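You operate a simulated robot arm through the tools that you are given. There is no shell and no other tool.

Carry out the task below with a simulated two-armed robot. There is one attempt and no reset: what you move stays moved.

## Task
Steady the purple bucket while you shake the sieve over it, then wet the sand in the pan.
Fine: sieve back on the bucket; beige switch on, pump slider to FULL, WATER button until about the middle riffle, switch off. Where these are worked on the way, their far stop is far enough and under half their travel is too little: beige switch.

The check looks at the end state, three seconds after you hand in, the way a careful person would. Anything else that was tipped, shoved, dropped, spilled or broken makes it a failure.

## Robot
Two 7-joint arms with fingered hands on one trunk that stands fixed in place. Base frame: the origin is at the foot of the trunk, x ahead of it, y to its left, z up. Readings come in m, degrees, newtons and seconds.
The left shoulder is at [0.042, 0.163, 1.061], the right one opposite. Payload 4 kg a hand.
The tool frame of a hand sits at the grasp point between the pads (the TCP): z along the fingers, y along the line on which they close. The tips reach 0.036 m beyond it. Largest opening 0.124 m; the body of the gripper starts 0.042 m behind the TCP. The gripper is a hand of 4 fingers: y runs from the thumb to the fingers, the wrist lies at [-0.015, -0.099, -0.189] in the tool frame.
Orientation is that of the tool frame in the base frame, as a unit quaternion [w, x, y, z]. With the fingers straight down and the wrist toward the robot, the tool's x, y and z point along [0, 1, 0], [1, 0, 0] and [0, 0, -1] of the base frame.

## Interface
- The arms move only by the tool servo_tool. It takes "left_commands", "right_commands" or both (then of equal length, played together; a hand with none holds still); each is a list of rows, each a list of 6 numbers: the shift along the base's x, y, z in cm, then the turn, a rotation vector about the base's x, y, z in degrees. In form: [[dx, dy, dz, ax, ay, az], ...]. A call has 1 to 20 rows; each row is the pose to reach, as a shift and turn from the pose commanded when the call began. A row lasts 0.2 s, in which the tool goes at most 0.05 m and 8.6 degrees; a call with a longer step from one row to the next is refused whole. Where a pose cannot be reached the arm comes as near as it can. A force on the tool above 80 N (or 10 N above the force at the start of the call, whichever is more), or a blocked arm, ends the call early, and 0.2 s more pass. In this call time passes only in rows, and 0.2 s behind the last. It gives the time, the measured TCP pose, the force on the tool (base axes), the opening and the grip force at its end, in the units of the frame above (readings bear some noise), with the torque about the TCP (base axes, N m) and any sound that the robot's microphone picked up.
- Cameras (640 x 400 px; columns grow to the right, rows downward): "scene" is now at [0.1394, -0.0343, 1.3054]; the picture's right is [-0.47, -0.88, 0.07], its down [-0.48, 0.19, -0.86] and it looks along [0.74, -0.44, -0.51] (base axes); focal length 214 px, centre (320, 200). "left" rides on the left gripper at [-0.075, -0.086, -0.123] in its tool frame; the picture's right is [-0.70, -0.34, 0.63], its down [0.64, -0.68, 0.35] and it looks along [0.32, 0.65, 0.69] (tool axes); focal length 275 px, centre (320, 200). "right" rides on the right gripper at [0.075, -0.086, -0.123] in its tool frame; the picture's right is [-0.70, 0.34, -0.63], its down [-0.64, -0.68, 0.35] and it looks along [-0.32, 0.65, 0.69] (tool axes); focal length 275 px, centre (320, 200).
- capture(camera): a new picture of that camera. It takes no simulated time.
- slide_trunk(by): slides the trunk up (or, below 0, down) by that many m; the arms and the scene camera ride with it, the base frame stays. It gives what a move gives, with no picture.
- finger_targets(index, middle, ring, thumb_bend, thumb_turn, hand): sets how far each is bent, from 0 (flat) to 100 (curled in); at 30 the hand is open as for a grip, at 70 the pads meet at the TCP. One left out holds its place. A second passes; each finger stops where it meets its share of the squeeze, and holds until it gets a number again. It is the only way to open and close the hand. It gives what a move gives, with no picture; readings hold the bend of each and the force on the fingers (four entries, about 0 where the hand has none), thumb and palm. thumb_turn goes from beside the hand (0) to across from the fingers (100), as for a grip.
- turn_head(pan, tilt): turns the head with the scene camera to pan (to the left, within 86 degrees either way) and tilt (down, from -29 to 69), counted from straight ahead of the robot. It gives what a move gives.
- probe_pixels(camera, pixels): there is no depth. For up to 12 entries [column, row, z] of the newest picture of that camera ("zoom" is the newest enlarged one), the place [x, y] in the base frame at which the ray of that pixel passes the height z, good to about 0.002 m, but the place of the scene camera against the robot may be out by one fixed shift of up to 0.018 m in any direction. It takes no simulated time.
- inspect(camera, box): a new picture of the part [left, top, right, bottom] of that camera's present view, enlarged. It takes no simulated time.
- finish_job(): hands the job in; it is judged then, once.

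Leave the grippers open and the arms clear of the work at the hand-in unless told otherwise.

The tools are called after "Request:" by a JSON object that holds its "name" and its "arguments". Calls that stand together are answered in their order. servo_tool: Moves the arms, as the interface text tells. Its arguments: {"type":"object","properties":{"left_commands":{"type":"array"},"right_commands":{"type":"array"}},"required":[]} The other tools are called the same way: slide_trunk (by) slides the trunk up or down; finger_targets (index, middle, ring, thumb_bend, thumb_turn, hand) moves the fingers one by one; turn_head (pan, tilt) turns the head that bears the scene camera; capture (camera) takes a picture; probe_pixels (camera, pixels) gives the place at which the rays of pixels pass given heights; inspect (camera, box) takes an enlarged picture of a part of a camera's view; finish_job () hands the job in.

At the start:

```text
time_s: 0.0
left_tool_pos: [0.8814, 0.0519, 1.2201]
left_orientation: [0.0, 0.707, 0.707, 0.001]
left_contact_force: [0.7, 0.5, -0.1]
left_torque: [0.04, -0.02, 0.02]
left_finger_gap: 0.1236
left_gripper_force: 0.0
left_shape: jaw
left_bend: [30.0, 30.0, 30.0, 30.0, 98.0]
left_finger forces: [0.0, 0.0, 0.0, 0.1, 0.0, 0.0]
right_tool_pos: [0.5411, -0.5406, 1.2142]
right_orientation: [0.0, 0.707, 0.707, 0.001]
right_contact_force: [1.1, -0.1, -0.6]
right_torque: [-0.02, -0.02, -0.02]
right_finger_gap: 0.1237
right_gripper_force: 0.0
right_shape: jaw
right_bend: [30.0, 30.0, 30.0, 30.0, 98.0]
right_finger forces: [0.0, 0.0, 0.0, 0.0, 0.1, 0.1]
trunk travel left (down, up): [-0.225, 0.253]
head pan, tilt: [-28.5, 22.9]
```

scene: 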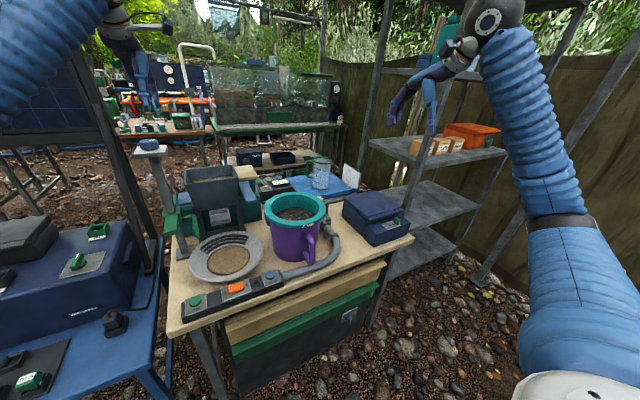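
right: 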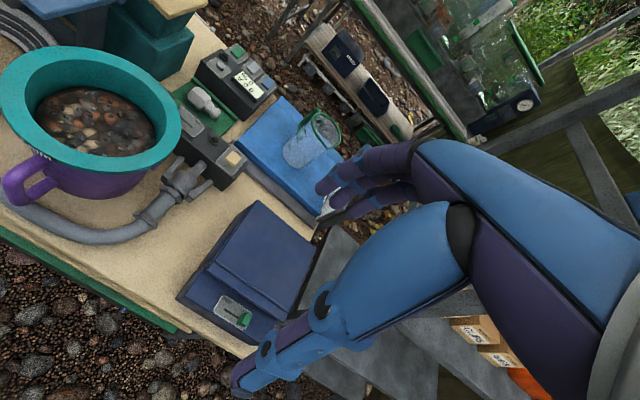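
left: 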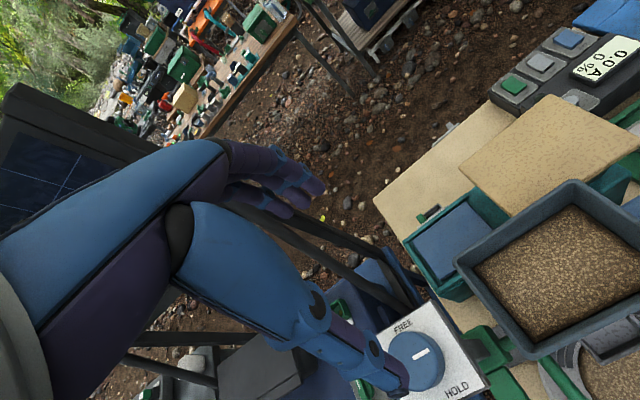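

I see a workbench with a pan (about 228,258), a purple bucket with a teal sieve (about 296,225), a control strip with a green and an orange part (195-270, 275-300), a hose, and several boxes. I'll take enlarged views first, before moving anything.

Request:
{"name": "inspect", "arguments": {"camera": "scene", "box": [160, 220, 320, 320]}}

Request:
{"name": "inspect", "arguments": {"camera": "scene", "box": [240, 160, 420, 272]}}

Request:
{"name": "inspect", "arguments": {"camera": "scene", "box": [0, 200, 180, 400]}}

Request:
{"name": "inspect", "arguments": {"camera": "right", "box": [0, 0, 360, 225]}}

Request:
{"name": "inspect", "arguments": {"camera": "left", "box": [320, 0, 640, 400]}}

```text
4.00 times, centred on (240, 270) of scene
```

zoom: 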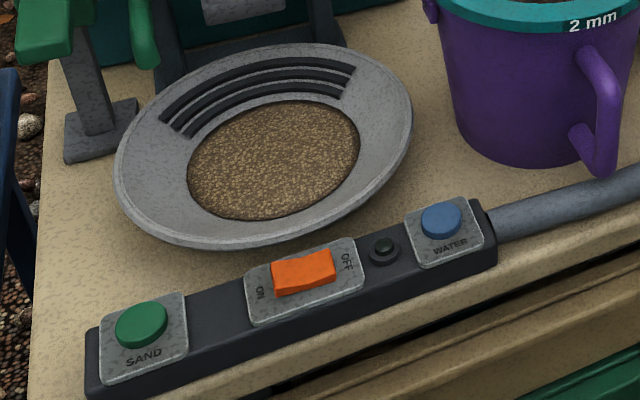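

```text
3.56 times, centred on (330, 216) of scene
```

zoom: 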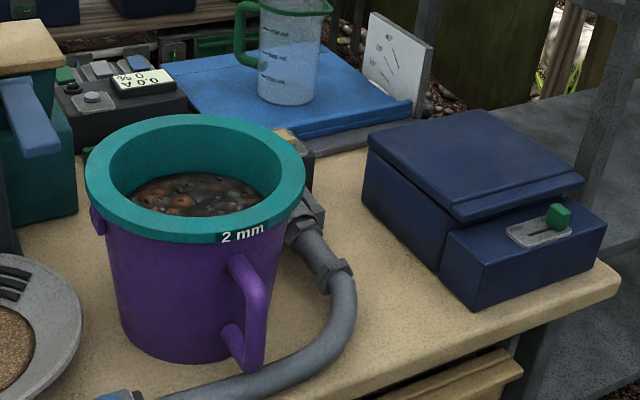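

```text
2.00 times, centred on (90, 300) of scene
```

zoom: 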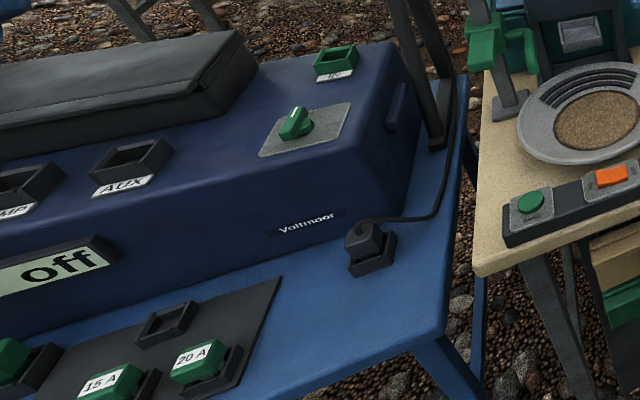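

```text
1.78 times, centred on (180, 112) of right
```

zoom: 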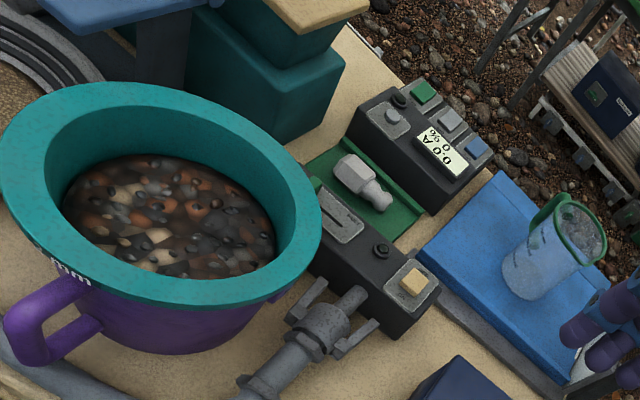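

```text
1.00 times, centred on (480, 200) of left (not enlarged: the box is as wide or as high as the picture)
```

zoom: 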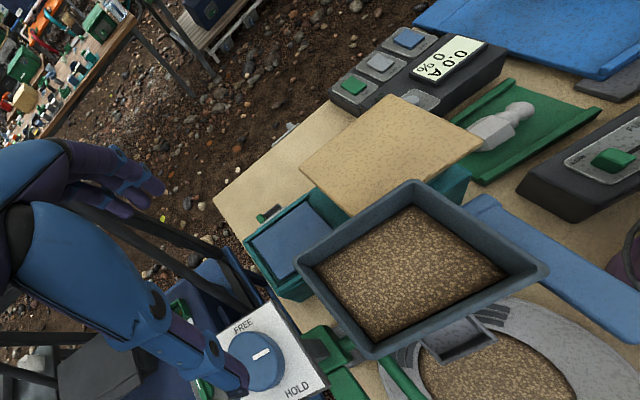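

The bench has a pump unit with a beige switch and a slider behind the bucket, and a front strip with SAND (green), an orange ON/OFF rocker and WATER (blue). I'll tilt the head further down toward the bucket to get a better view.

Request:
{"name": "turn_head", "arguments": {"pan": -25, "tilt": 42}}

Request:
{"name": "capture", "arguments": {"camera": "scene"}}

```text
time_s: 0.8
left_tool_pos: [0.881, 0.0507, 1.2193]
left_orientation: [0.0, 0.707, 0.707, -0.001]
left_contact_force: [-0.2, 0.5, 0.3]
left_torque: [0.02, 0.03, 0.02]
left_finger_gap: 0.1237
left_gripper_force: 0.1
left_shape: jaw
left_bend: [30.0, 30.0, 30.0, 30.0, 98.0]
left_finger forces: [0.1, 0.0, 0.0, 0.0, 0.1, 0.0]
right_tool_pos: [0.54, -0.5408, 1.2139]
right_orientation: [0.001, 0.707, 0.707, 0.0]
right_contact_force: [0.3, -0.5, -0.3]
right_torque: [0.01, -0.01, 0.01]
right_finger_gap: 0.1237
right_gripper_force: 0.0
right_shape: jaw
right_bend: [30.0, 30.0, 30.0, 30.0, 98.0]
right_finger forces: [0.0, 0.0, 0.1, 0.0, 0.0, 0.1]
trunk travel left (down, up): [-0.225, 0.253]
head pan, tilt: [-25.0, 42.0]
```

```text
taken
```

scene: 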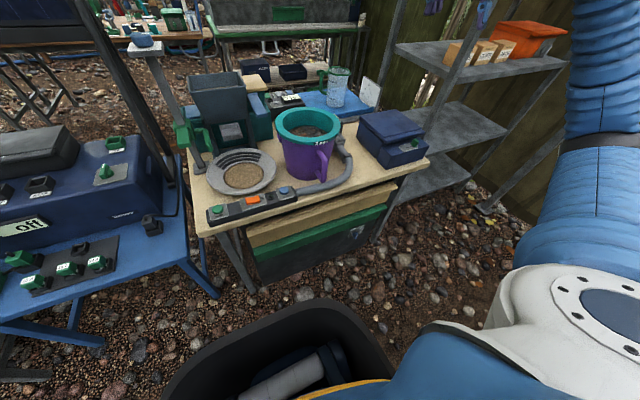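

The bench is fully in view now. To find the heights of things, I'll compare the same points as seen by the right wrist camera and the scene camera: the scale's green knob, the beige switch, the bucket rim and the table corners.

Request:
{"name": "inspect", "arguments": {"camera": "scene", "box": [180, 80, 440, 242]}}

Request:
{"name": "probe_pixels", "arguments": {"camera": "right", "pixels": [[232, 158, 0.75], [232, 158, 0.85], [232, 158, 0.95], [245, 318, 0.75], [245, 318, 0.85], [245, 318, 0.95]]}}

Request:
{"name": "probe_pixels", "arguments": {"camera": "scene", "pixels": [[417, 141, 0.75], [417, 141, 0.85], [417, 141, 0.95]]}}

```text
2.46 times, centred on (310, 161) of scene
```

zoom: 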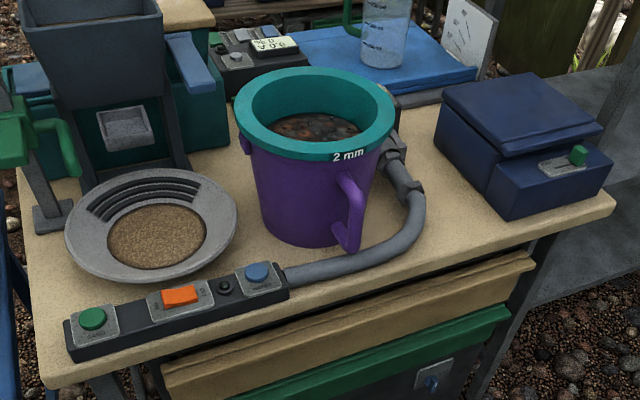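

```text
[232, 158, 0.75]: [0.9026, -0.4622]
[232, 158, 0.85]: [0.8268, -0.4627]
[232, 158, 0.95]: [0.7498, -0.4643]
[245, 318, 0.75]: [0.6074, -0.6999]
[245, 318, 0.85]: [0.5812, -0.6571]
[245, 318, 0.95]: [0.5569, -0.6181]
```

```text
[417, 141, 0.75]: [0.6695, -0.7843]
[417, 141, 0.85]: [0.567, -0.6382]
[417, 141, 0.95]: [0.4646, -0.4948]
```

The scale knob comes out at about z = 0.83. Next I'll probe several table-level and top-level points in this zoomed scene picture to build a rough layout: table corners, front strip, bucket base and rim, and pan.

Request:
{"name": "probe_pixels", "arguments": {"camera": "zoom", "pixels": [[46, 386, 0.75], [615, 203, 0.75], [300, 246, 0.75], [314, 67, 0.92], [314, 160, 0.92], [234, 110, 0.92], [396, 115, 0.92], [152, 240, 0.77], [256, 270, 0.78], [180, 295, 0.78], [92, 319, 0.78], [350, 195, 0.85]]}}

Request:
{"name": "capture", "arguments": {"camera": "right"}}

Request:
{"name": "capture", "arguments": {"camera": "left"}}

```text
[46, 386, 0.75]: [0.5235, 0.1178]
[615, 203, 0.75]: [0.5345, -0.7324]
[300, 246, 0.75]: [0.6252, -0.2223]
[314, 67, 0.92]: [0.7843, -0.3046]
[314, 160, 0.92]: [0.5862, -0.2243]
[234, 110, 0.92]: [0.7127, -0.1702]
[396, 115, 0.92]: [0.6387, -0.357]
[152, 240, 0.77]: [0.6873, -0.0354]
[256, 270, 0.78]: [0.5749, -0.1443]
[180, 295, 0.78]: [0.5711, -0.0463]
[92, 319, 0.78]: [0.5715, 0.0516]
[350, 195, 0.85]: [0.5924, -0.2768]
```

```text
taken
```

right: 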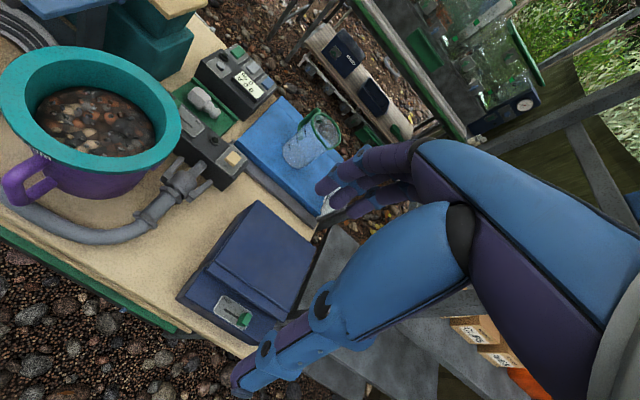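

```text
taken
```

left: 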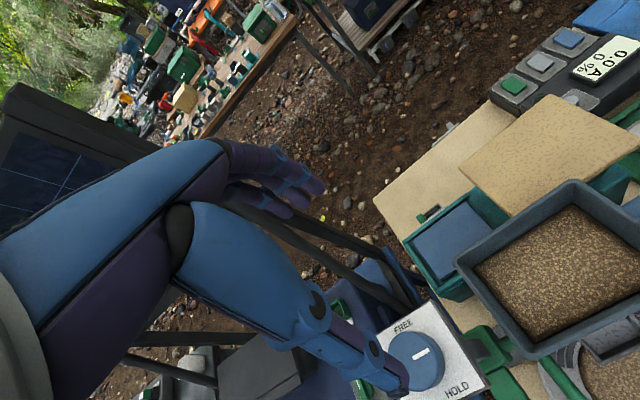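

Both front corners come out at x ≈ 0.53 for z = 0.75, so the table top is near 0.75. The bucket is around (0.68, -0.26), the WATER button near (0.575, -0.144), and the pump unit around (0.85, -0.46). I'll move the right hand higher and further over so its camera looks down on the pump unit and the sieve.

Request:
{"name": "servo_tool", "arguments": {"right_commands": [[4, 2, 0, 0, 0, 0], [8, 4, 0, 0, 0, 0], [12, 6, 0, 0, 0, 0], [16, 8, 0, 0, 0, 0], [18, 9, 0, 0, 0, 0]]}}

Request:
{"name": "capture", "arguments": {"camera": "right"}}

```text
time_s: 2.0
left_tool_pos: [0.8822, 0.0512, 1.2198]
left_orientation: [-0.002, 0.707, 0.707, -0.001]
left_contact_force: [0.8, 0.4, -0.3]
left_torque: [-0.02, 0.04, -0.01]
left_finger_gap: 0.1235
left_gripper_force: 0.1
left_shape: jaw
left_bend: [30.0, 30.0, 30.0, 30.0, 98.0]
left_finger forces: [0.0, 0.0, 0.1, 0.0, 0.0, 0.1]
right_tool_pos: [0.7221, -0.4503, 1.215]
right_orientation: [0.0, 0.707, 0.707, 0.0]
right_contact_force: [0.3, -0.1, 0.5]
right_torque: [0.0, -0.03, 0.0]
right_finger_gap: 0.1237
right_gripper_force: 0.2
right_shape: jaw
right_bend: [30.0, 30.0, 30.0, 30.0, 98.0]
right_finger forces: [0.0, 0.0, 0.1, 0.0, 0.0, 0.0]
trunk travel left (down, up): [-0.225, 0.253]
head pan, tilt: [-25.0, 42.0]
```

```text
taken
```

right: 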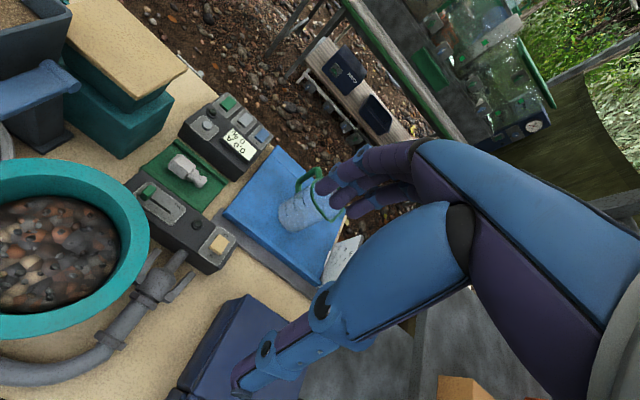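

I can see the pump unit now: green slider knob near (150,190), beige switch near (219,243). I'll enlarge that part.

Request:
{"name": "inspect", "arguments": {"camera": "right", "box": [100, 140, 260, 280]}}

Request:
{"name": "probe_pixels", "arguments": {"camera": "right", "pixels": [[219, 243, 0.75], [219, 243, 0.8], [219, 243, 0.85], [150, 190, 0.8], [150, 190, 0.85]]}}

```text
2.86 times, centred on (180, 210) of right
```

zoom: 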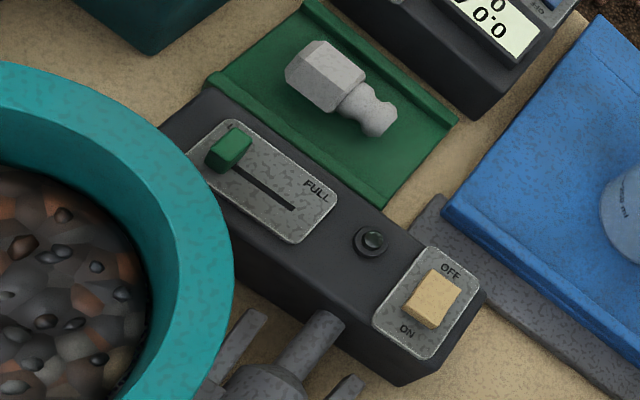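

```text
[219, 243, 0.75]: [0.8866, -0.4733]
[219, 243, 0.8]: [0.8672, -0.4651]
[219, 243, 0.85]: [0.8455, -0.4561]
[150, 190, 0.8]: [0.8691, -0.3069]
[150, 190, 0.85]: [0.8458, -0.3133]
```

The beige switch triangulates to about (0.868, -0.465, 0.795), with ON on the near side and OFF on the far side. The slider knob is at about (0.868, -0.307), and FULL lies toward the switch. Next I'll move the right hand so its camera looks at the sieve and bucket.

Request:
{"name": "servo_tool", "arguments": {"right_commands": [[-4, 3, 0, 0, 0, 0], [-7, 6, 0, 0, 0, 0], [-10, 9, 0, 0, 0, 0], [-13, 12, 0, 0, 0, 0], [-16, 15, 0, 0, 0, 0], [-19, 18, 0, 0, 0, 0], [-20, 20, 0, 0, 0, 0]]}}

Request:
{"name": "capture", "arguments": {"camera": "right"}}

```text
time_s: 3.6
left_tool_pos: [0.8824, 0.0518, 1.2183]
left_orientation: [-0.001, 0.708, 0.707, 0.0]
left_contact_force: [-0.4, 0.0, 0.5]
left_torque: [0.0, 0.01, -0.02]
left_finger_gap: 0.124
left_gripper_force: 0.1
left_shape: jaw
left_bend: [30.0, 30.0, 30.0, 30.0, 98.0]
left_finger forces: [0.0, 0.1, 0.0, 0.0, 0.0, 0.1]
right_tool_pos: [0.5204, -0.2495, 1.2148]
right_orientation: [-0.001, 0.707, 0.707, 0.0]
right_contact_force: [0.1, 0.6, -0.3]
right_torque: [0.01, 0.01, 0.0]
right_finger_gap: 0.1238
right_gripper_force: 0.1
right_shape: jaw
right_bend: [30.0, 30.0, 30.0, 30.0, 98.0]
right_finger forces: [0.0, 0.0, 0.0, 0.0, 0.0, 0.0]
trunk travel left (down, up): [-0.225, 0.253]
head pan, tilt: [-25.0, 42.0]
```

```text
taken
```

right: 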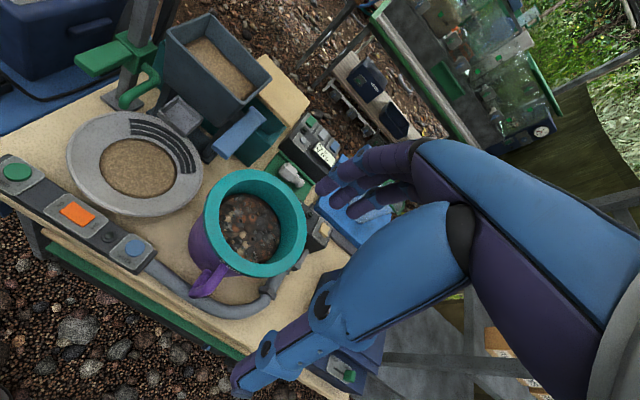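

The whole bench is in view from above. I'll enlarge the bucket, the sieve and the front strip.

Request:
{"name": "inspect", "arguments": {"camera": "right", "box": [175, 155, 335, 305]}}

Request:
{"name": "inspect", "arguments": {"camera": "right", "box": [0, 100, 220, 280]}}

Request:
{"name": "probe_pixels", "arguments": {"camera": "right", "pixels": [[204, 215, 0.92], [306, 215, 0.92], [254, 168, 0.92], [260, 278, 0.92], [134, 246, 0.8], [76, 213, 0.8], [18, 172, 0.8], [205, 290, 0.75], [205, 290, 0.8], [135, 165, 0.77]]}}

```text
2.67 times, centred on (255, 230) of right
```

zoom: 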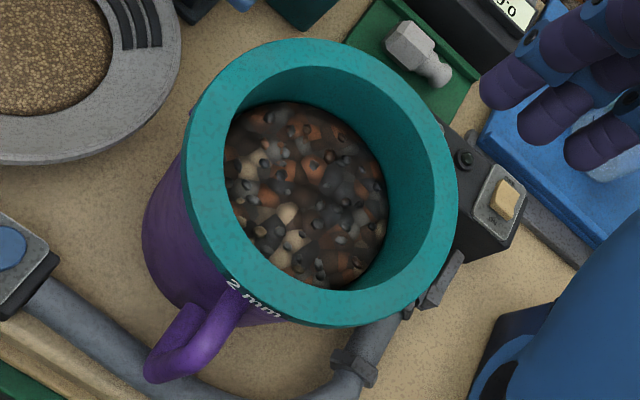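

```text
2.22 times, centred on (110, 190) of right
```

zoom: 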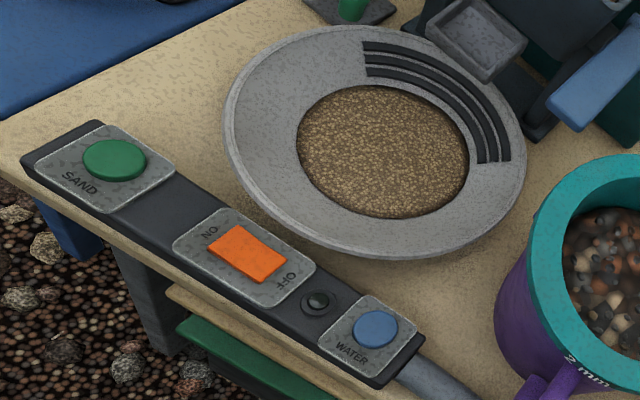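

```text
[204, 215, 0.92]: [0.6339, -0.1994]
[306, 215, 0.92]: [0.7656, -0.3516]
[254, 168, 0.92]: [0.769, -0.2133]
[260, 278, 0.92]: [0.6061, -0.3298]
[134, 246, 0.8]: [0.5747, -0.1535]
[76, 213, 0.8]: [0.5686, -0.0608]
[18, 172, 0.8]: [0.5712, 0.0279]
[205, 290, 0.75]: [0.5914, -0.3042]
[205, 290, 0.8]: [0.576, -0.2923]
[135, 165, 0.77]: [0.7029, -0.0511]
```

The sieve is a teal ring, about 0.21 m across, that rests on the bucket rim at roughly z = 0.90. The handle points toward the robot. I'll look more closely at the bucket from the scene camera and at its rim and handle.

Request:
{"name": "inspect", "arguments": {"camera": "scene", "box": [265, 100, 360, 190]}}

Request:
{"name": "inspect", "arguments": {"camera": "right", "box": [185, 230, 265, 305]}}

Request:
{"name": "inspect", "arguments": {"camera": "scene", "box": [190, 170, 310, 235]}}

```text
4.44 times, centred on (312, 145) of scene
```

zoom: 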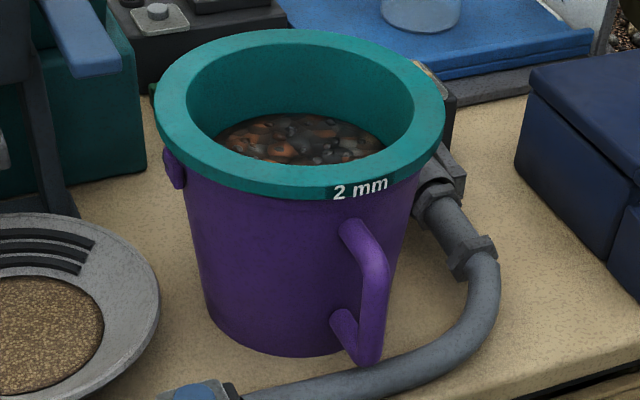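

```text
5.33 times, centred on (225, 268) of right
```

zoom: 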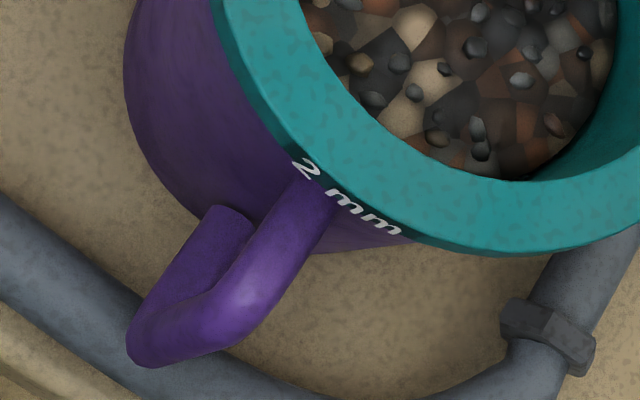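

```text
5.33 times, centred on (250, 202) of scene
```

zoom: 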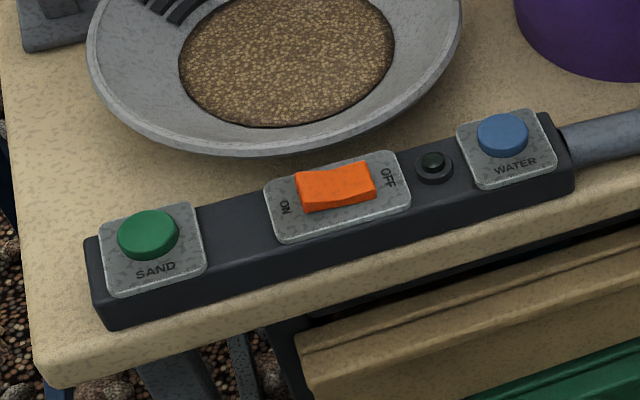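

The bucket's D-handle has a vertical bar that faces the robot at about (0.58, -0.29), and the hose runs just under and in front of it. My plan is for the right hand to grip the handle bar from the robot's side, with its fingers closing sideways and pointing forward and down. The left hand will grip the left rim of the sieve. First I'll turn the right hand to that attitude at a safe stand-off, where its camera will also show the handle.

Request:
{"name": "servo_tool", "arguments": {"right_commands": [[-0.4, -0.7, -1.0, -2.9, -2.9, 7.1], [-0.8, -1.4, -2.0, -5.9, -5.9, 14.1], [-1.2, -2.1, -3.0, -8.8, -8.8, 21.2], [-1.6, -2.8, -4.0, -11.7, -11.7, 28.3], [-2.0, -3.5, -5.0, -14.7, -14.7, 35.4], [-2.4, -4.2, -6.0, -17.6, -17.6, 42.4], [-2.8, -4.9, -7.0, -20.5, -20.5, 49.5], [-3.2, -5.6, -8.0, -23.5, -23.5, 56.6], [-3.6, -6.3, -9.0, -26.4, -26.4, 63.7], [-4.0, -7.0, -10.0, -29.3, -29.3, 70.7], [-4.4, -7.7, -11.0, -32.3, -32.3, 77.8], [-5.0, -8.0, -12.0, -35.2, -35.2, 84.9]]}}

Request:
{"name": "capture", "arguments": {"camera": "right"}}

Request:
{"name": "capture", "arguments": {"camera": "scene"}}

```text
time_s: 6.2
left_tool_pos: [0.8824, 0.0518, 1.2183]
left_orientation: [-0.001, 0.707, 0.708, -0.001]
left_contact_force: [-0.2, -1.2, -0.2]
left_torque: [0.01, 0.02, -0.03]
left_finger_gap: 0.1238
left_gripper_force: 0.1
left_shape: jaw
left_bend: [30.0, 30.0, 30.0, 30.0, 98.0]
left_finger forces: [0.1, 0.1, 0.0, 0.0, 0.0, 0.1]
right_tool_pos: [0.472, -0.3285, 1.0929]
right_orientation: [0.383, -0.001, 0.924, 0.001]
right_contact_force: [-0.1, -0.9, -0.6]
right_torque: [0.04, -0.02, 0.0]
right_finger_gap: 0.1243
right_gripper_force: 0.0
right_shape: jaw
right_bend: [30.0, 30.0, 30.0, 30.0, 98.0]
right_finger forces: [0.1, 0.0, 0.0, 0.1, 0.0, 0.0]
trunk travel left (down, up): [-0.225, 0.253]
head pan, tilt: [-25.0, 42.0]
```

```text
taken
```

right: 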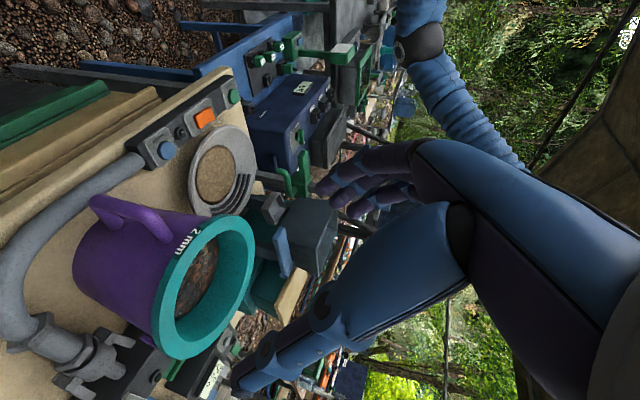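

```text
taken
```

scene: 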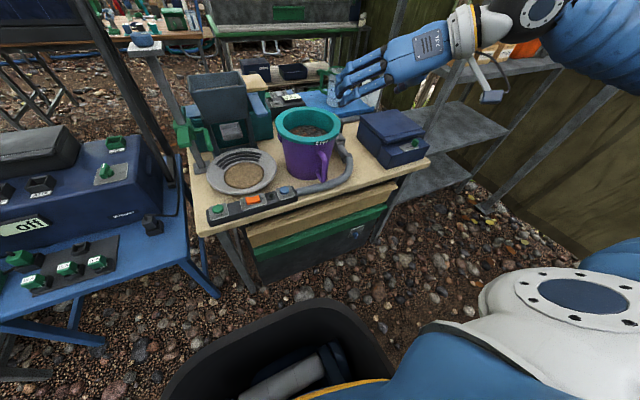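

The right hand has the attitude I wanted. I'll zoom in on the handle from here and probe the button, the handle and the rim for triangulation.

Request:
{"name": "inspect", "arguments": {"camera": "right", "box": [60, 120, 270, 370]}}

Request:
{"name": "probe_pixels", "arguments": {"camera": "right", "pixels": [[166, 150, 0.78], [166, 150, 0.79], [166, 150, 0.8], [253, 240, 0.88], [253, 240, 0.9], [253, 240, 0.92]]}}

```text
1.60 times, centred on (165, 245) of right
```

zoom: 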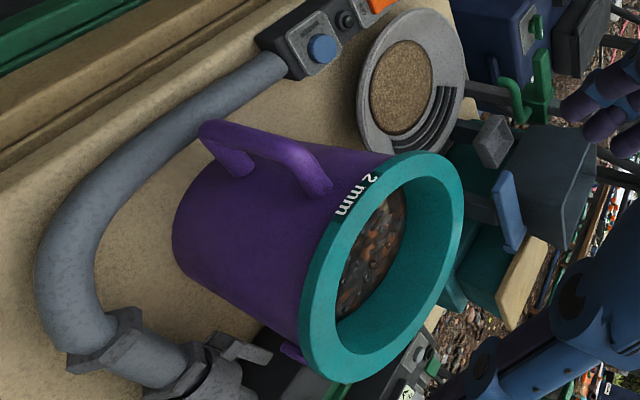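

```text
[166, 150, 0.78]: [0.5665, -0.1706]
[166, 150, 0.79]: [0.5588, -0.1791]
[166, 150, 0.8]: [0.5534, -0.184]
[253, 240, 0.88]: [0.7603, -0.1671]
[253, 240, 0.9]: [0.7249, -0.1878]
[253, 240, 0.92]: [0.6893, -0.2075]
```

Triangulating the two right-camera views puts the handle's vertical bar at about x = 0.57, y = -0.284, from z = 0.767 to 0.846. The sieve lip is near z = 0.895, and the bucket centre is about (0.705, -0.278). I'll move the right hand to a pre-grasp point 12 cm back from the bar along the approach line, then look again.

Request:
{"name": "servo_tool", "arguments": {"right_commands": [[0, 1.0, -4, 0, 0, 0], [0, 2.0, -8, 0, 0, 0], [0.4, 3.0, -12, 0, 0, 0], [1.0, 4.0, -16, 0, 0, 0], [1.8, 4.5, -19.3, 0, 0, 0]]}}

Request:
{"name": "capture", "arguments": {"camera": "right"}}

Request:
{"name": "inspect", "arguments": {"camera": "scene", "box": [180, 80, 440, 242]}}

```text
time_s: 7.4
left_tool_pos: [0.8809, 0.0517, 1.2193]
left_orientation: [0.0, 0.707, 0.707, -0.001]
left_contact_force: [0.6, -0.1, -0.1]
left_torque: [0.0, -0.01, 0.01]
left_finger_gap: 0.1236
left_gripper_force: 0.0
left_shape: jaw
left_bend: [30.0, 30.0, 30.0, 30.0, 98.0]
left_finger forces: [0.0, 0.1, 0.0, 0.1, 0.0, 0.1]
right_tool_pos: [0.5157, -0.2984, 0.8995]
right_orientation: [0.382, 0.0, 0.924, 0.001]
right_contact_force: [0.7, 0.9, -0.4]
right_torque: [-0.04, 0.0, 0.0]
right_finger_gap: 0.1239
right_gripper_force: 0.1
right_shape: jaw
right_bend: [30.0, 30.0, 30.0, 30.0, 98.0]
right_finger forces: [0.0, 0.0, 0.0, 0.0, 0.0, 0.1]
right hand out of reach, approached as far as the arm can: row 1, 2, 3, 4, 5
trunk travel left (down, up): [-0.225, 0.253]
head pan, tilt: [-25.0, 42.0]
```

```text
taken
```

right: 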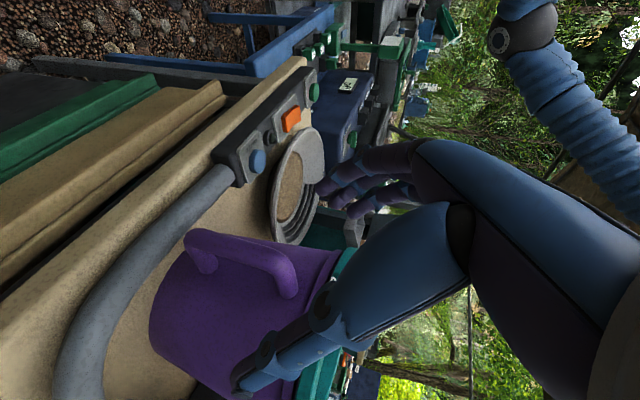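

```text
2.46 times, centred on (310, 161) of scene
```

zoom: 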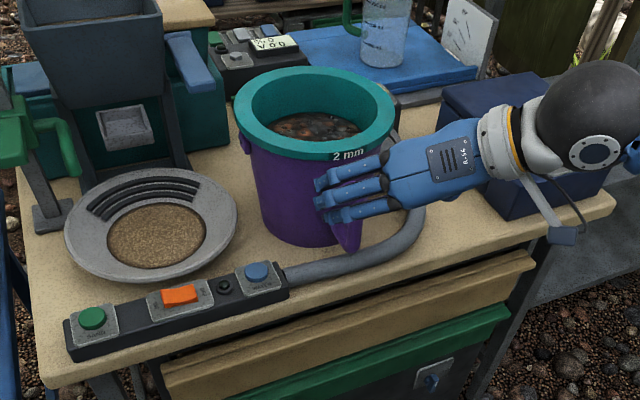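

The arm could not come in quite that close and stopped at (0.516, -0.298, 0.900) with its attitude kept. The handle lies between the thumb and the fingers in the right picture. I'll enlarge that picture to measure the handle from here.

Request:
{"name": "inspect", "arguments": {"camera": "right", "box": [140, 190, 360, 390]}}

```text
2.00 times, centred on (250, 290) of right
```

zoom: 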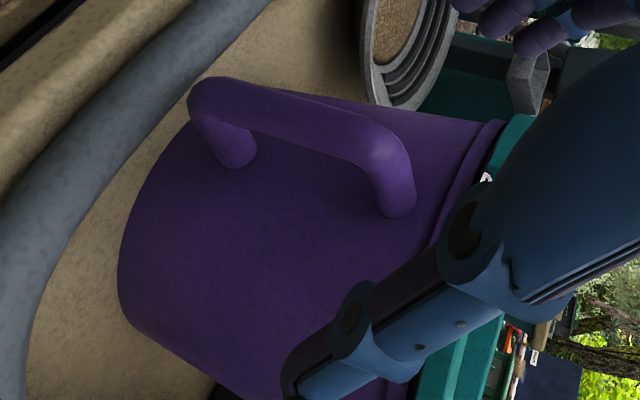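

The handle bar's middle comes out at (0.572, -0.283, 0.815), which agrees with before. I'll advance most of the way with the hand open, so the bar stays between thumb and fingers, and check the forces.

Request:
{"name": "servo_tool", "arguments": {"right_commands": [[1.2, 0.7, -2.0, 0, 0, 0], [2.2, 1.1, -3.6, 0, 0, 0], [3.2, 1.4, -5.0, 0, 0, 0], [4.2, 1.4, -6.4, 0, 0, 0]]}}

Request:
{"name": "capture", "arguments": {"camera": "right"}}

Request:
{"name": "inspect", "arguments": {"camera": "scene", "box": [250, 90, 390, 200]}}

```text
time_s: 8.4
left_tool_pos: [0.8808, 0.0512, 1.2194]
left_orientation: [0.0, 0.707, 0.707, -0.001]
left_contact_force: [-0.1, 0.3, -1.2]
left_torque: [0.02, -0.01, 0.01]
left_finger_gap: 0.1237
left_gripper_force: 0.0
left_shape: jaw
left_bend: [30.0, 30.0, 30.0, 30.0, 98.0]
left_finger forces: [0.0, 0.0, 0.1, 0.0, 0.0, 0.0]
right_tool_pos: [0.5582, -0.2831, 0.8348]
right_orientation: [0.383, 0.0, 0.924, 0.0]
right_contact_force: [0.3, -0.2, 0.3]
right_torque: [-0.01, -0.02, 0.03]
right_finger_gap: 0.1236
right_gripper_force: 0.1
right_shape: jaw
right_bend: [30.0, 30.0, 30.0, 30.0, 98.0]
right_finger forces: [0.1, 0.0, 0.0, 0.0, 0.0, 0.0]
trunk travel left (down, up): [-0.225, 0.253]
head pan, tilt: [-25.0, 42.0]
```

```text
taken
```

right: 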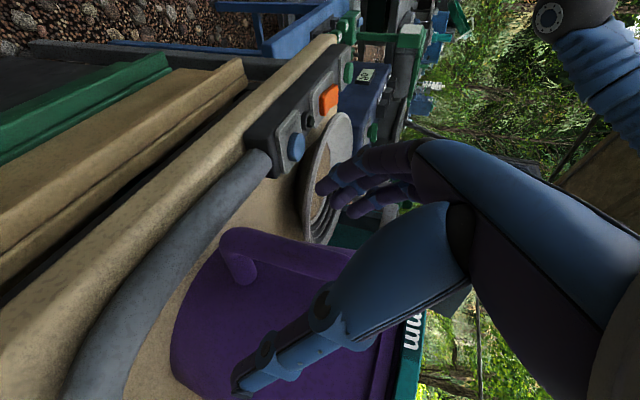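

```text
3.64 times, centred on (320, 145) of scene
```

zoom: 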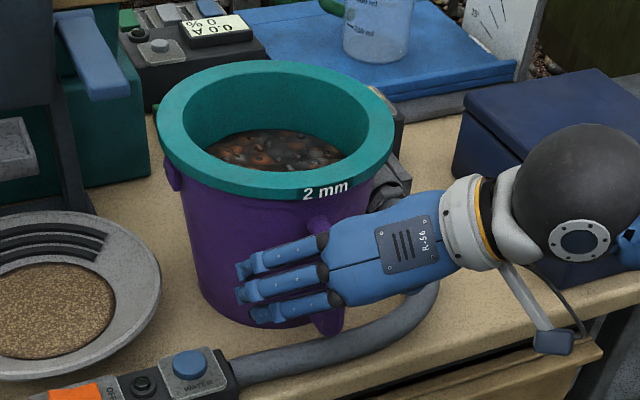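

No contact yet. The hand is at (0.558, -0.283, 0.835), and the bar sits between the fingers (left side) and the thumb (right side). I'll go the last 2 cm.

Request:
{"name": "servo_tool", "arguments": {"right_commands": [[0.7, 0, -1.0, 0, 0, 0], [1.2, 0, -1.8, 0, 0, 0]]}}

Request:
{"name": "inspect", "arguments": {"camera": "right", "box": [160, 120, 480, 400]}}

Request:
{"name": "inspect", "arguments": {"camera": "scene", "box": [250, 90, 390, 200]}}

```text
time_s: 9.0
left_tool_pos: [0.8802, 0.0536, 1.2185]
left_orientation: [0.0, 0.707, 0.707, -0.001]
left_contact_force: [-0.3, -0.1, 0.4]
left_torque: [0.01, -0.02, 0.02]
left_finger_gap: 0.1237
left_gripper_force: 0.0
left_shape: jaw
left_bend: [30.0, 30.0, 30.0, 30.0, 98.0]
left_finger forces: [0.0, 0.1, 0.1, 0.0, 0.1, 0.0]
right_tool_pos: [0.5715, -0.2835, 0.8174]
right_orientation: [0.382, -0.001, 0.924, 0.0]
right_contact_force: [0.2, -0.3, -0.4]
right_torque: [0.04, -0.03, 0.03]
right_finger_gap: 0.124
right_gripper_force: 0.0
right_shape: jaw
right_bend: [30.0, 30.0, 30.0, 30.0, 98.0]
right_finger forces: [0.0, 0.0, 0.1, 0.1, 0.0, 0.0]
trunk travel left (down, up): [-0.225, 0.253]
head pan, tilt: [-25.0, 42.0]
```

```text
1.43 times, centred on (320, 260) of right
```

zoom: 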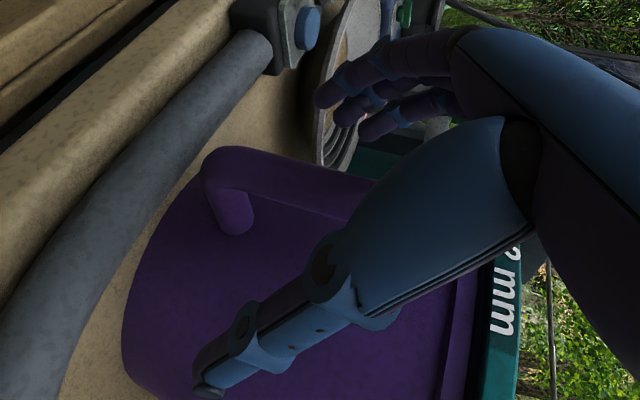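

```text
3.64 times, centred on (320, 145) of scene
```

zoom: 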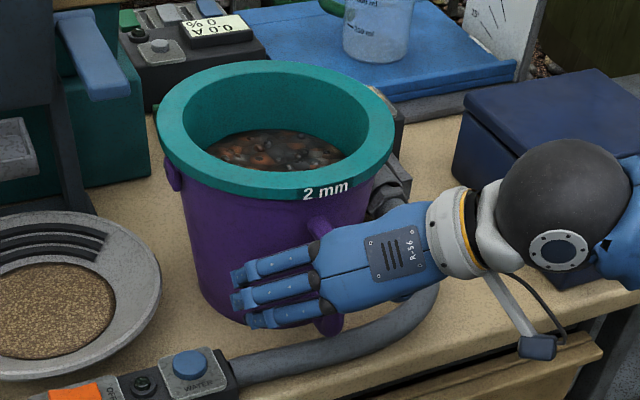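

The hand is at (0.5715, -0.2835, 0.817), with the bar centred and no contact. I'll close the hand gently in stages, starting with a partial bend.

Request:
{"name": "finger_targets", "arguments": {"hand": "right", "index": 52, "middle": 52, "ring": 52, "thumb_bend": 52}}

Request:
{"name": "inspect", "arguments": {"camera": "right", "box": [160, 120, 480, 400]}}

```text
time_s: 10.0
left_tool_pos: [0.8815, 0.0516, 1.2199]
left_orientation: [0.0, 0.707, 0.707, 0.0]
left_contact_force: [0.6, -0.1, 0.5]
left_torque: [-0.01, -0.01, 0.02]
left_finger_gap: 0.1237
left_gripper_force: 0.1
left_shape: jaw
left_bend: [30.0, 30.0, 30.0, 30.0, 98.0]
left_finger forces: [0.1, 0.0, 0.1, 0.0, 0.1, 0.0]
right_tool_pos: [0.5711, -0.2836, 0.8183]
right_orientation: [0.383, 0.0, 0.924, 0.0]
right_contact_force: [0.5, 0.0, -0.6]
right_torque: [-0.02, -0.02, 0.0]
right_finger_gap: 0.0559
right_gripper_force: 0.2
right_shape: fingers
right_bend: [52.0, 52.0, 52.0, 52.0, 98.0]
right_finger forces: [0.0, 0.0, 0.0, 0.0, 0.0, 0.1]
trunk travel left (down, up): [-0.225, 0.253]
head pan, tilt: [-25.0, 42.0]
```

```text
1.43 times, centred on (320, 260) of right
```

zoom: 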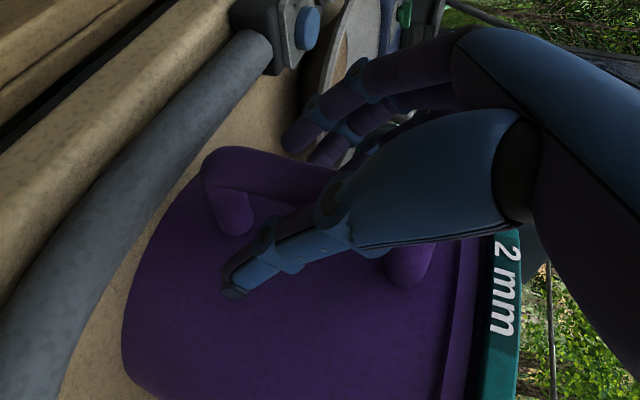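

The gap is 0.056 m and nothing touches yet. I'll close onto the bar, with the fingers stopping when they meet the squeeze.

Request:
{"name": "finger_targets", "arguments": {"hand": "right", "index": 70, "middle": 70, "ring": 70, "thumb_bend": 70}}

Request:
{"name": "inspect", "arguments": {"camera": "right", "box": [160, 120, 480, 400]}}

Request:
{"name": "inspect", "arguments": {"camera": "scene", "box": [250, 90, 390, 200]}}

```text
time_s: 11.0
left_tool_pos: [0.8817, 0.0529, 1.2208]
left_orientation: [0.0, 0.707, 0.708, 0.0]
left_contact_force: [-0.8, -0.1, 0.1]
left_torque: [-0.02, -0.04, -0.03]
left_finger_gap: 0.1237
left_gripper_force: 0.1
left_shape: jaw
left_bend: [30.0, 30.0, 30.0, 30.0, 98.0]
left_finger forces: [0.1, 0.0, 0.1, 0.0, 0.0, 0.0]
right_tool_pos: [0.5702, -0.2829, 0.8159]
right_orientation: [0.383, 0.0, 0.924, 0.0]
right_contact_force: [0.8, 0.0, -0.4]
right_torque: [0.07, -0.08, 0.04]
right_finger_gap: 0.0093
right_gripper_force: 4.5
right_shape: fingers
right_bend: [67.0, 70.0, 70.0, 69.0, 97.0]
right_finger forces: [4.1, 0.1, 0.1, 0.0, 5.1, 0.1]
trunk travel left (down, up): [-0.225, 0.253]
head pan, tilt: [-25.0, 42.0]
```

```text
1.43 times, centred on (320, 260) of right
```

zoom: 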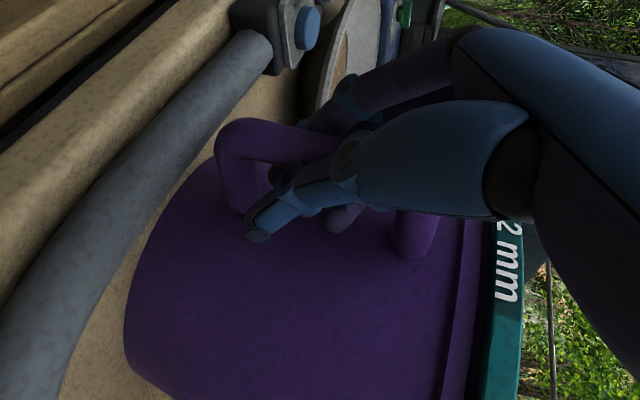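

```text
3.64 times, centred on (320, 145) of scene
```

zoom: 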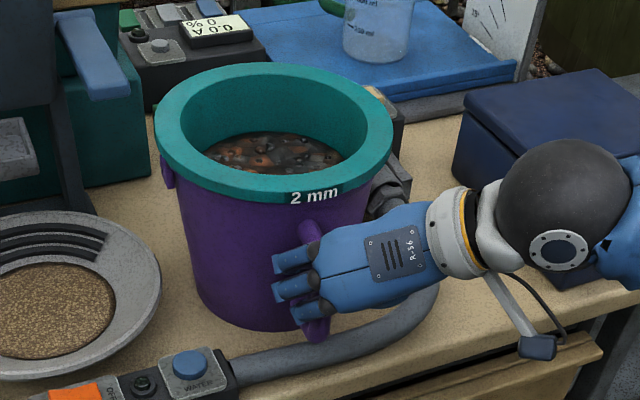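

The index finger and thumb hold the bar with about 4–5 N. The bucket turned by a few degrees and shifted by a few millimetres as the hand closed. The middle and ring fingers are not touching yet, so I'll curl them a little more for a firmer hold.

Request:
{"name": "finger_targets", "arguments": {"hand": "right", "index": 72, "middle": 80, "ring": 80, "thumb_bend": 72}}

Request:
{"name": "inspect", "arguments": {"camera": "scene", "box": [250, 90, 390, 200]}}

```text
time_s: 12.0
left_tool_pos: [0.8815, 0.0516, 1.2201]
left_orientation: [-0.001, 0.707, 0.707, -0.001]
left_contact_force: [-0.9, -0.1, -0.7]
left_torque: [-0.02, 0.03, 0.03]
left_finger_gap: 0.1236
left_gripper_force: 0.0
left_shape: jaw
left_bend: [30.0, 30.0, 30.0, 30.0, 98.0]
left_finger forces: [0.1, 0.1, 0.1, 0.1, 0.0, 0.0]
right_tool_pos: [0.5711, -0.2822, 0.8175]
right_orientation: [0.383, 0.0, 0.924, 0.0]
right_contact_force: [0.8, 0.4, -0.7]
right_torque: [-0.01, -0.01, -0.02]
right_finger_gap: 0.0057
right_gripper_force: 8.4
right_shape: fingers
right_bend: [71.0, 80.0, 80.0, 68.0, 97.0]
right_finger forces: [7.4, 1.0, 0.3, 0.1, 8.4, 0.0]
trunk travel left (down, up): [-0.225, 0.253]
head pan, tilt: [-25.0, 42.0]
```

```text
3.64 times, centred on (320, 145) of scene
```

zoom: 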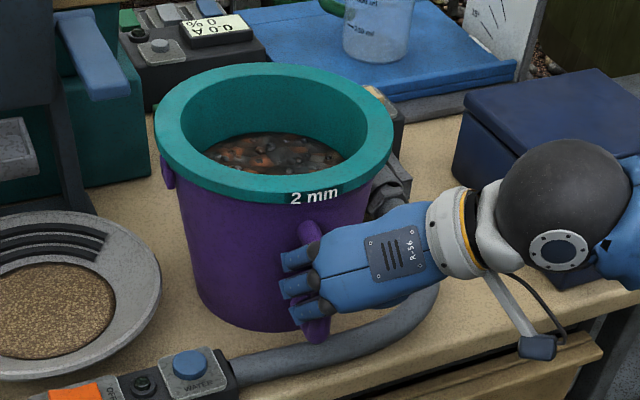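

The grip force is now 8.4 N and the bucket has settled. Next I'll bring the left hand over the sieve's left rim. It stays at z ≈ 1.22, turns 75° so the fingers close radially (fingers inside, thumb outside), and goes to about (0.680, -0.183).

Request:
{"name": "servo_tool", "arguments": {"left_commands": [[-2.2, -2.6, 0, 0, 0, -8.3], [-4.4, -5.2, 0, 0, 0, -16.6], [-6.6, -7.8, 0, 0, 0, -25], [-8.8, -10.4, 0, 0, 0, -33.3], [-11.0, -13.0, 0, 0, 0, -41.6], [-13.2, -15.6, 0, 0, 0, -50], [-15.4, -18.2, 0, 0, 0, -58.3], [-17.6, -20.8, 0, 0, 0, -66.6], [-20.1, -23.5, 0, 0, 0, -75]]}}

Request:
{"name": "capture", "arguments": {"camera": "left"}}

Request:
{"name": "capture", "arguments": {"camera": "scene"}}

```text
time_s: 14.0
left_tool_pos: [0.6785, -0.1849, 1.2202]
left_orientation: [0.0, 0.992, 0.129, 0.0]
left_contact_force: [0.2, -0.5, -0.1]
left_torque: [-0.01, 0.01, -0.02]
left_finger_gap: 0.1236
left_gripper_force: 0.1
left_shape: jaw
left_bend: [30.0, 30.0, 30.0, 30.0, 98.0]
left_finger forces: [0.1, 0.0, 0.0, 0.0, 0.0, 0.0]
right_tool_pos: [0.5726, -0.2831, 0.8182]
right_orientation: [0.383, 0.001, 0.924, 0.001]
right_contact_force: [-0.3, -0.3, -0.1]
right_torque: [-0.01, -0.02, 0.02]
right_finger_gap: 0.0059
right_gripper_force: 8.5
right_shape: fingers
right_bend: [71.0, 80.0, 80.0, 68.0, 97.0]
right_finger forces: [6.8, 0.8, 0.3, 0.0, 8.1, 0.1]
trunk travel left (down, up): [-0.225, 0.253]
head pan, tilt: [-25.0, 42.0]
```

```text
taken
```

left: 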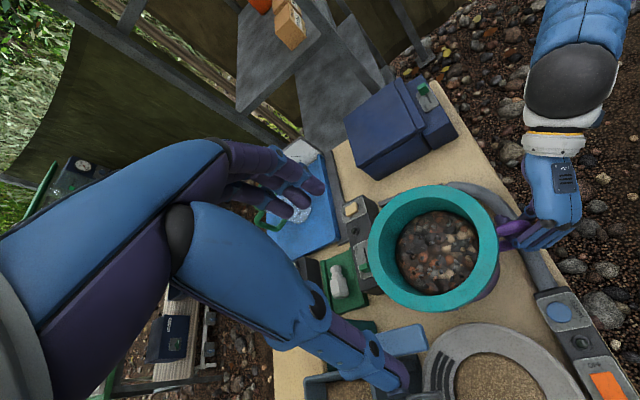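

```text
taken
```

scene: 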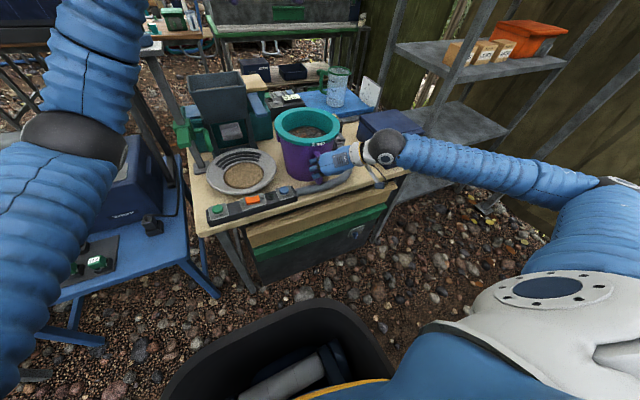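

The left camera now sees the sieve at about (433, 247). I'll probe its rim extremes at z = 0.903 to get its exact centre.

Request:
{"name": "probe_pixels", "arguments": {"camera": "left", "pixels": [[368, 245, 0.903], [498, 243, 0.903], [437, 185, 0.903], [433, 310, 0.903], [398, 250, 0.903], [478, 250, 0.903]]}}

Request:
{"name": "inspect", "arguments": {"camera": "left", "box": [340, 160, 560, 330]}}

```text
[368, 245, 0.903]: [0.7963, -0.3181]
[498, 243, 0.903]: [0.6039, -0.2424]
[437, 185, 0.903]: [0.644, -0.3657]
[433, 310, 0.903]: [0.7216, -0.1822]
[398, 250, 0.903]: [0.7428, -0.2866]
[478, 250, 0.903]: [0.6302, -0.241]
```

```text
2.35 times, centred on (450, 245) of left
```

zoom: 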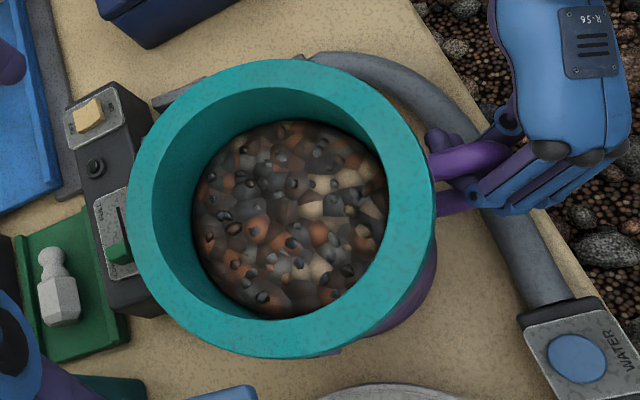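

The sieve's centre is about (0.700, -0.280) with an outer radius of 0.102, and the flange's mid-radius is about 0.0925. I'll place the left TCP above the flange at (0.676, -0.190), descend to z ≈ 0.99, and look.

Request:
{"name": "servo_tool", "arguments": {"left_commands": [[-0.2, -0.5, -4.5, 0, 0, 0], [-0.25, -0.55, -9, 0, 0, 0], [-0.25, -0.55, -13.5, 0, 0, 0], [-0.25, -0.55, -18, 0, 0, 0], [-0.25, -0.55, -22, 0, 0, 0], [-0.25, -0.55, -23, 0, 0, 0]]}}

Request:
{"name": "capture", "arguments": {"camera": "left"}}

Request:
{"name": "inspect", "arguments": {"camera": "scene", "box": [180, 40, 440, 242]}}

```text
time_s: 15.4
left_tool_pos: [0.6783, -0.1872, 0.9905]
left_orientation: [0.0, 0.991, 0.131, 0.0]
left_contact_force: [-0.3, 0.2, -0.1]
left_torque: [0.02, 0.01, -0.01]
left_finger_gap: 0.1238
left_gripper_force: 0.1
left_shape: jaw
left_bend: [30.0, 30.0, 30.0, 30.0, 98.0]
left_finger forces: [0.1, 0.0, 0.0, 0.0, 0.0, 0.0]
right_tool_pos: [0.571, -0.2832, 0.8177]
right_orientation: [0.383, 0.0, 0.924, 0.0]
right_contact_force: [-0.6, -0.3, 0.7]
right_torque: [-0.03, 0.01, 0.0]
right_finger_gap: 0.0055
right_gripper_force: 7.8
right_shape: fingers
right_bend: [71.0, 80.0, 80.0, 69.0, 97.0]
right_finger forces: [6.8, 0.7, 0.3, 0.1, 7.9, 0.0]
trunk travel left (down, up): [-0.225, 0.253]
head pan, tilt: [-25.0, 42.0]
```

```text
taken
```

left: 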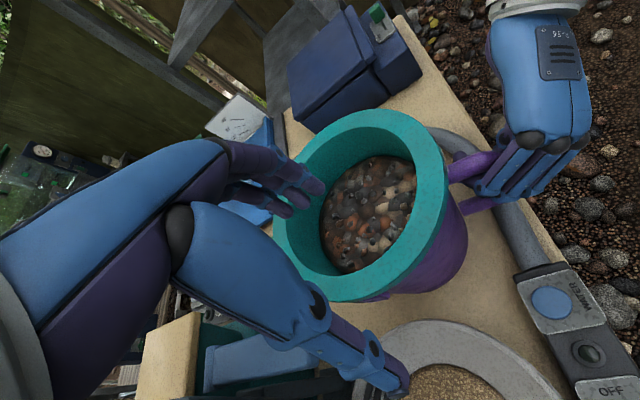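

```text
1.98 times, centred on (310, 141) of scene
```

zoom: 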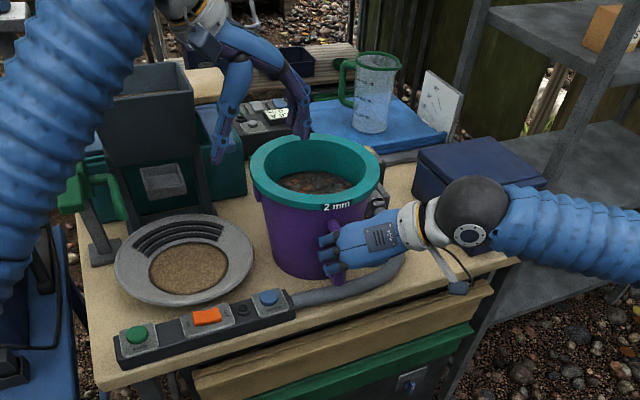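

The left hand is right over the rim: the point below the TCP falls near (386, 279) in the left picture, mid-flange. I'll go down in steps to z ≈ 0.897 and watch the force.

Request:
{"name": "servo_tool", "arguments": {"left_commands": [[0, 0, -3, 0, 0, 0], [0, 0, -5, 0, 0, 0], [0, 0, -6.5, 0, 0, 0], [0, 0, -7.5, 0, 0, 0], [0, 0, -8.5, 0, 0, 0], [0, 0, -9.3, 0, 0, 0]]}}

Request:
{"name": "capture", "arguments": {"camera": "left"}}

Request:
{"name": "inspect", "arguments": {"camera": "scene", "box": [240, 80, 380, 190]}}

```text
time_s: 16.8
left_tool_pos: [0.6776, -0.1883, 0.8964]
left_orientation: [-0.001, 0.991, 0.13, -0.001]
left_contact_force: [-1.2, -0.7, 0.8]
left_torque: [-0.02, -0.01, -0.02]
left_finger_gap: 0.1236
left_gripper_force: 0.2
left_shape: jaw
left_bend: [30.0, 30.0, 30.0, 30.0, 98.0]
left_finger forces: [0.0, 0.1, 0.0, 0.0, 0.0, 0.0]
right_tool_pos: [0.57, -0.2838, 0.8179]
right_orientation: [0.382, 0.0, 0.924, -0.001]
right_contact_force: [-0.6, -0.7, -0.3]
right_torque: [0.0, 0.02, 0.04]
right_finger_gap: 0.0058
right_gripper_force: 7.8
right_shape: fingers
right_bend: [71.0, 80.0, 80.0, 69.0, 97.0]
right_finger forces: [6.8, 0.6, 0.3, 0.0, 7.9, 0.0]
trunk travel left (down, up): [-0.225, 0.253]
head pan, tilt: [-25.0, 42.0]
```

```text
taken
```

left: 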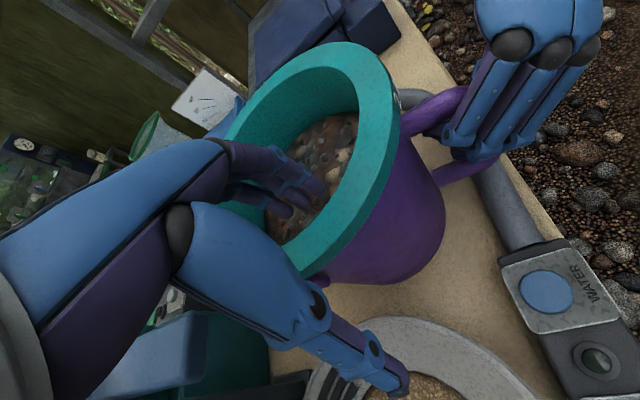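

```text
3.64 times, centred on (310, 135) of scene
```

zoom: 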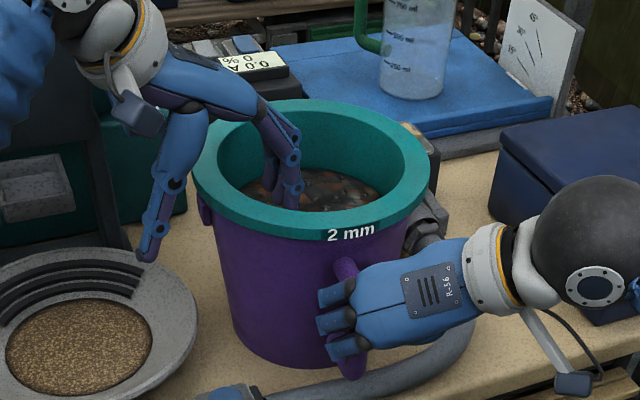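

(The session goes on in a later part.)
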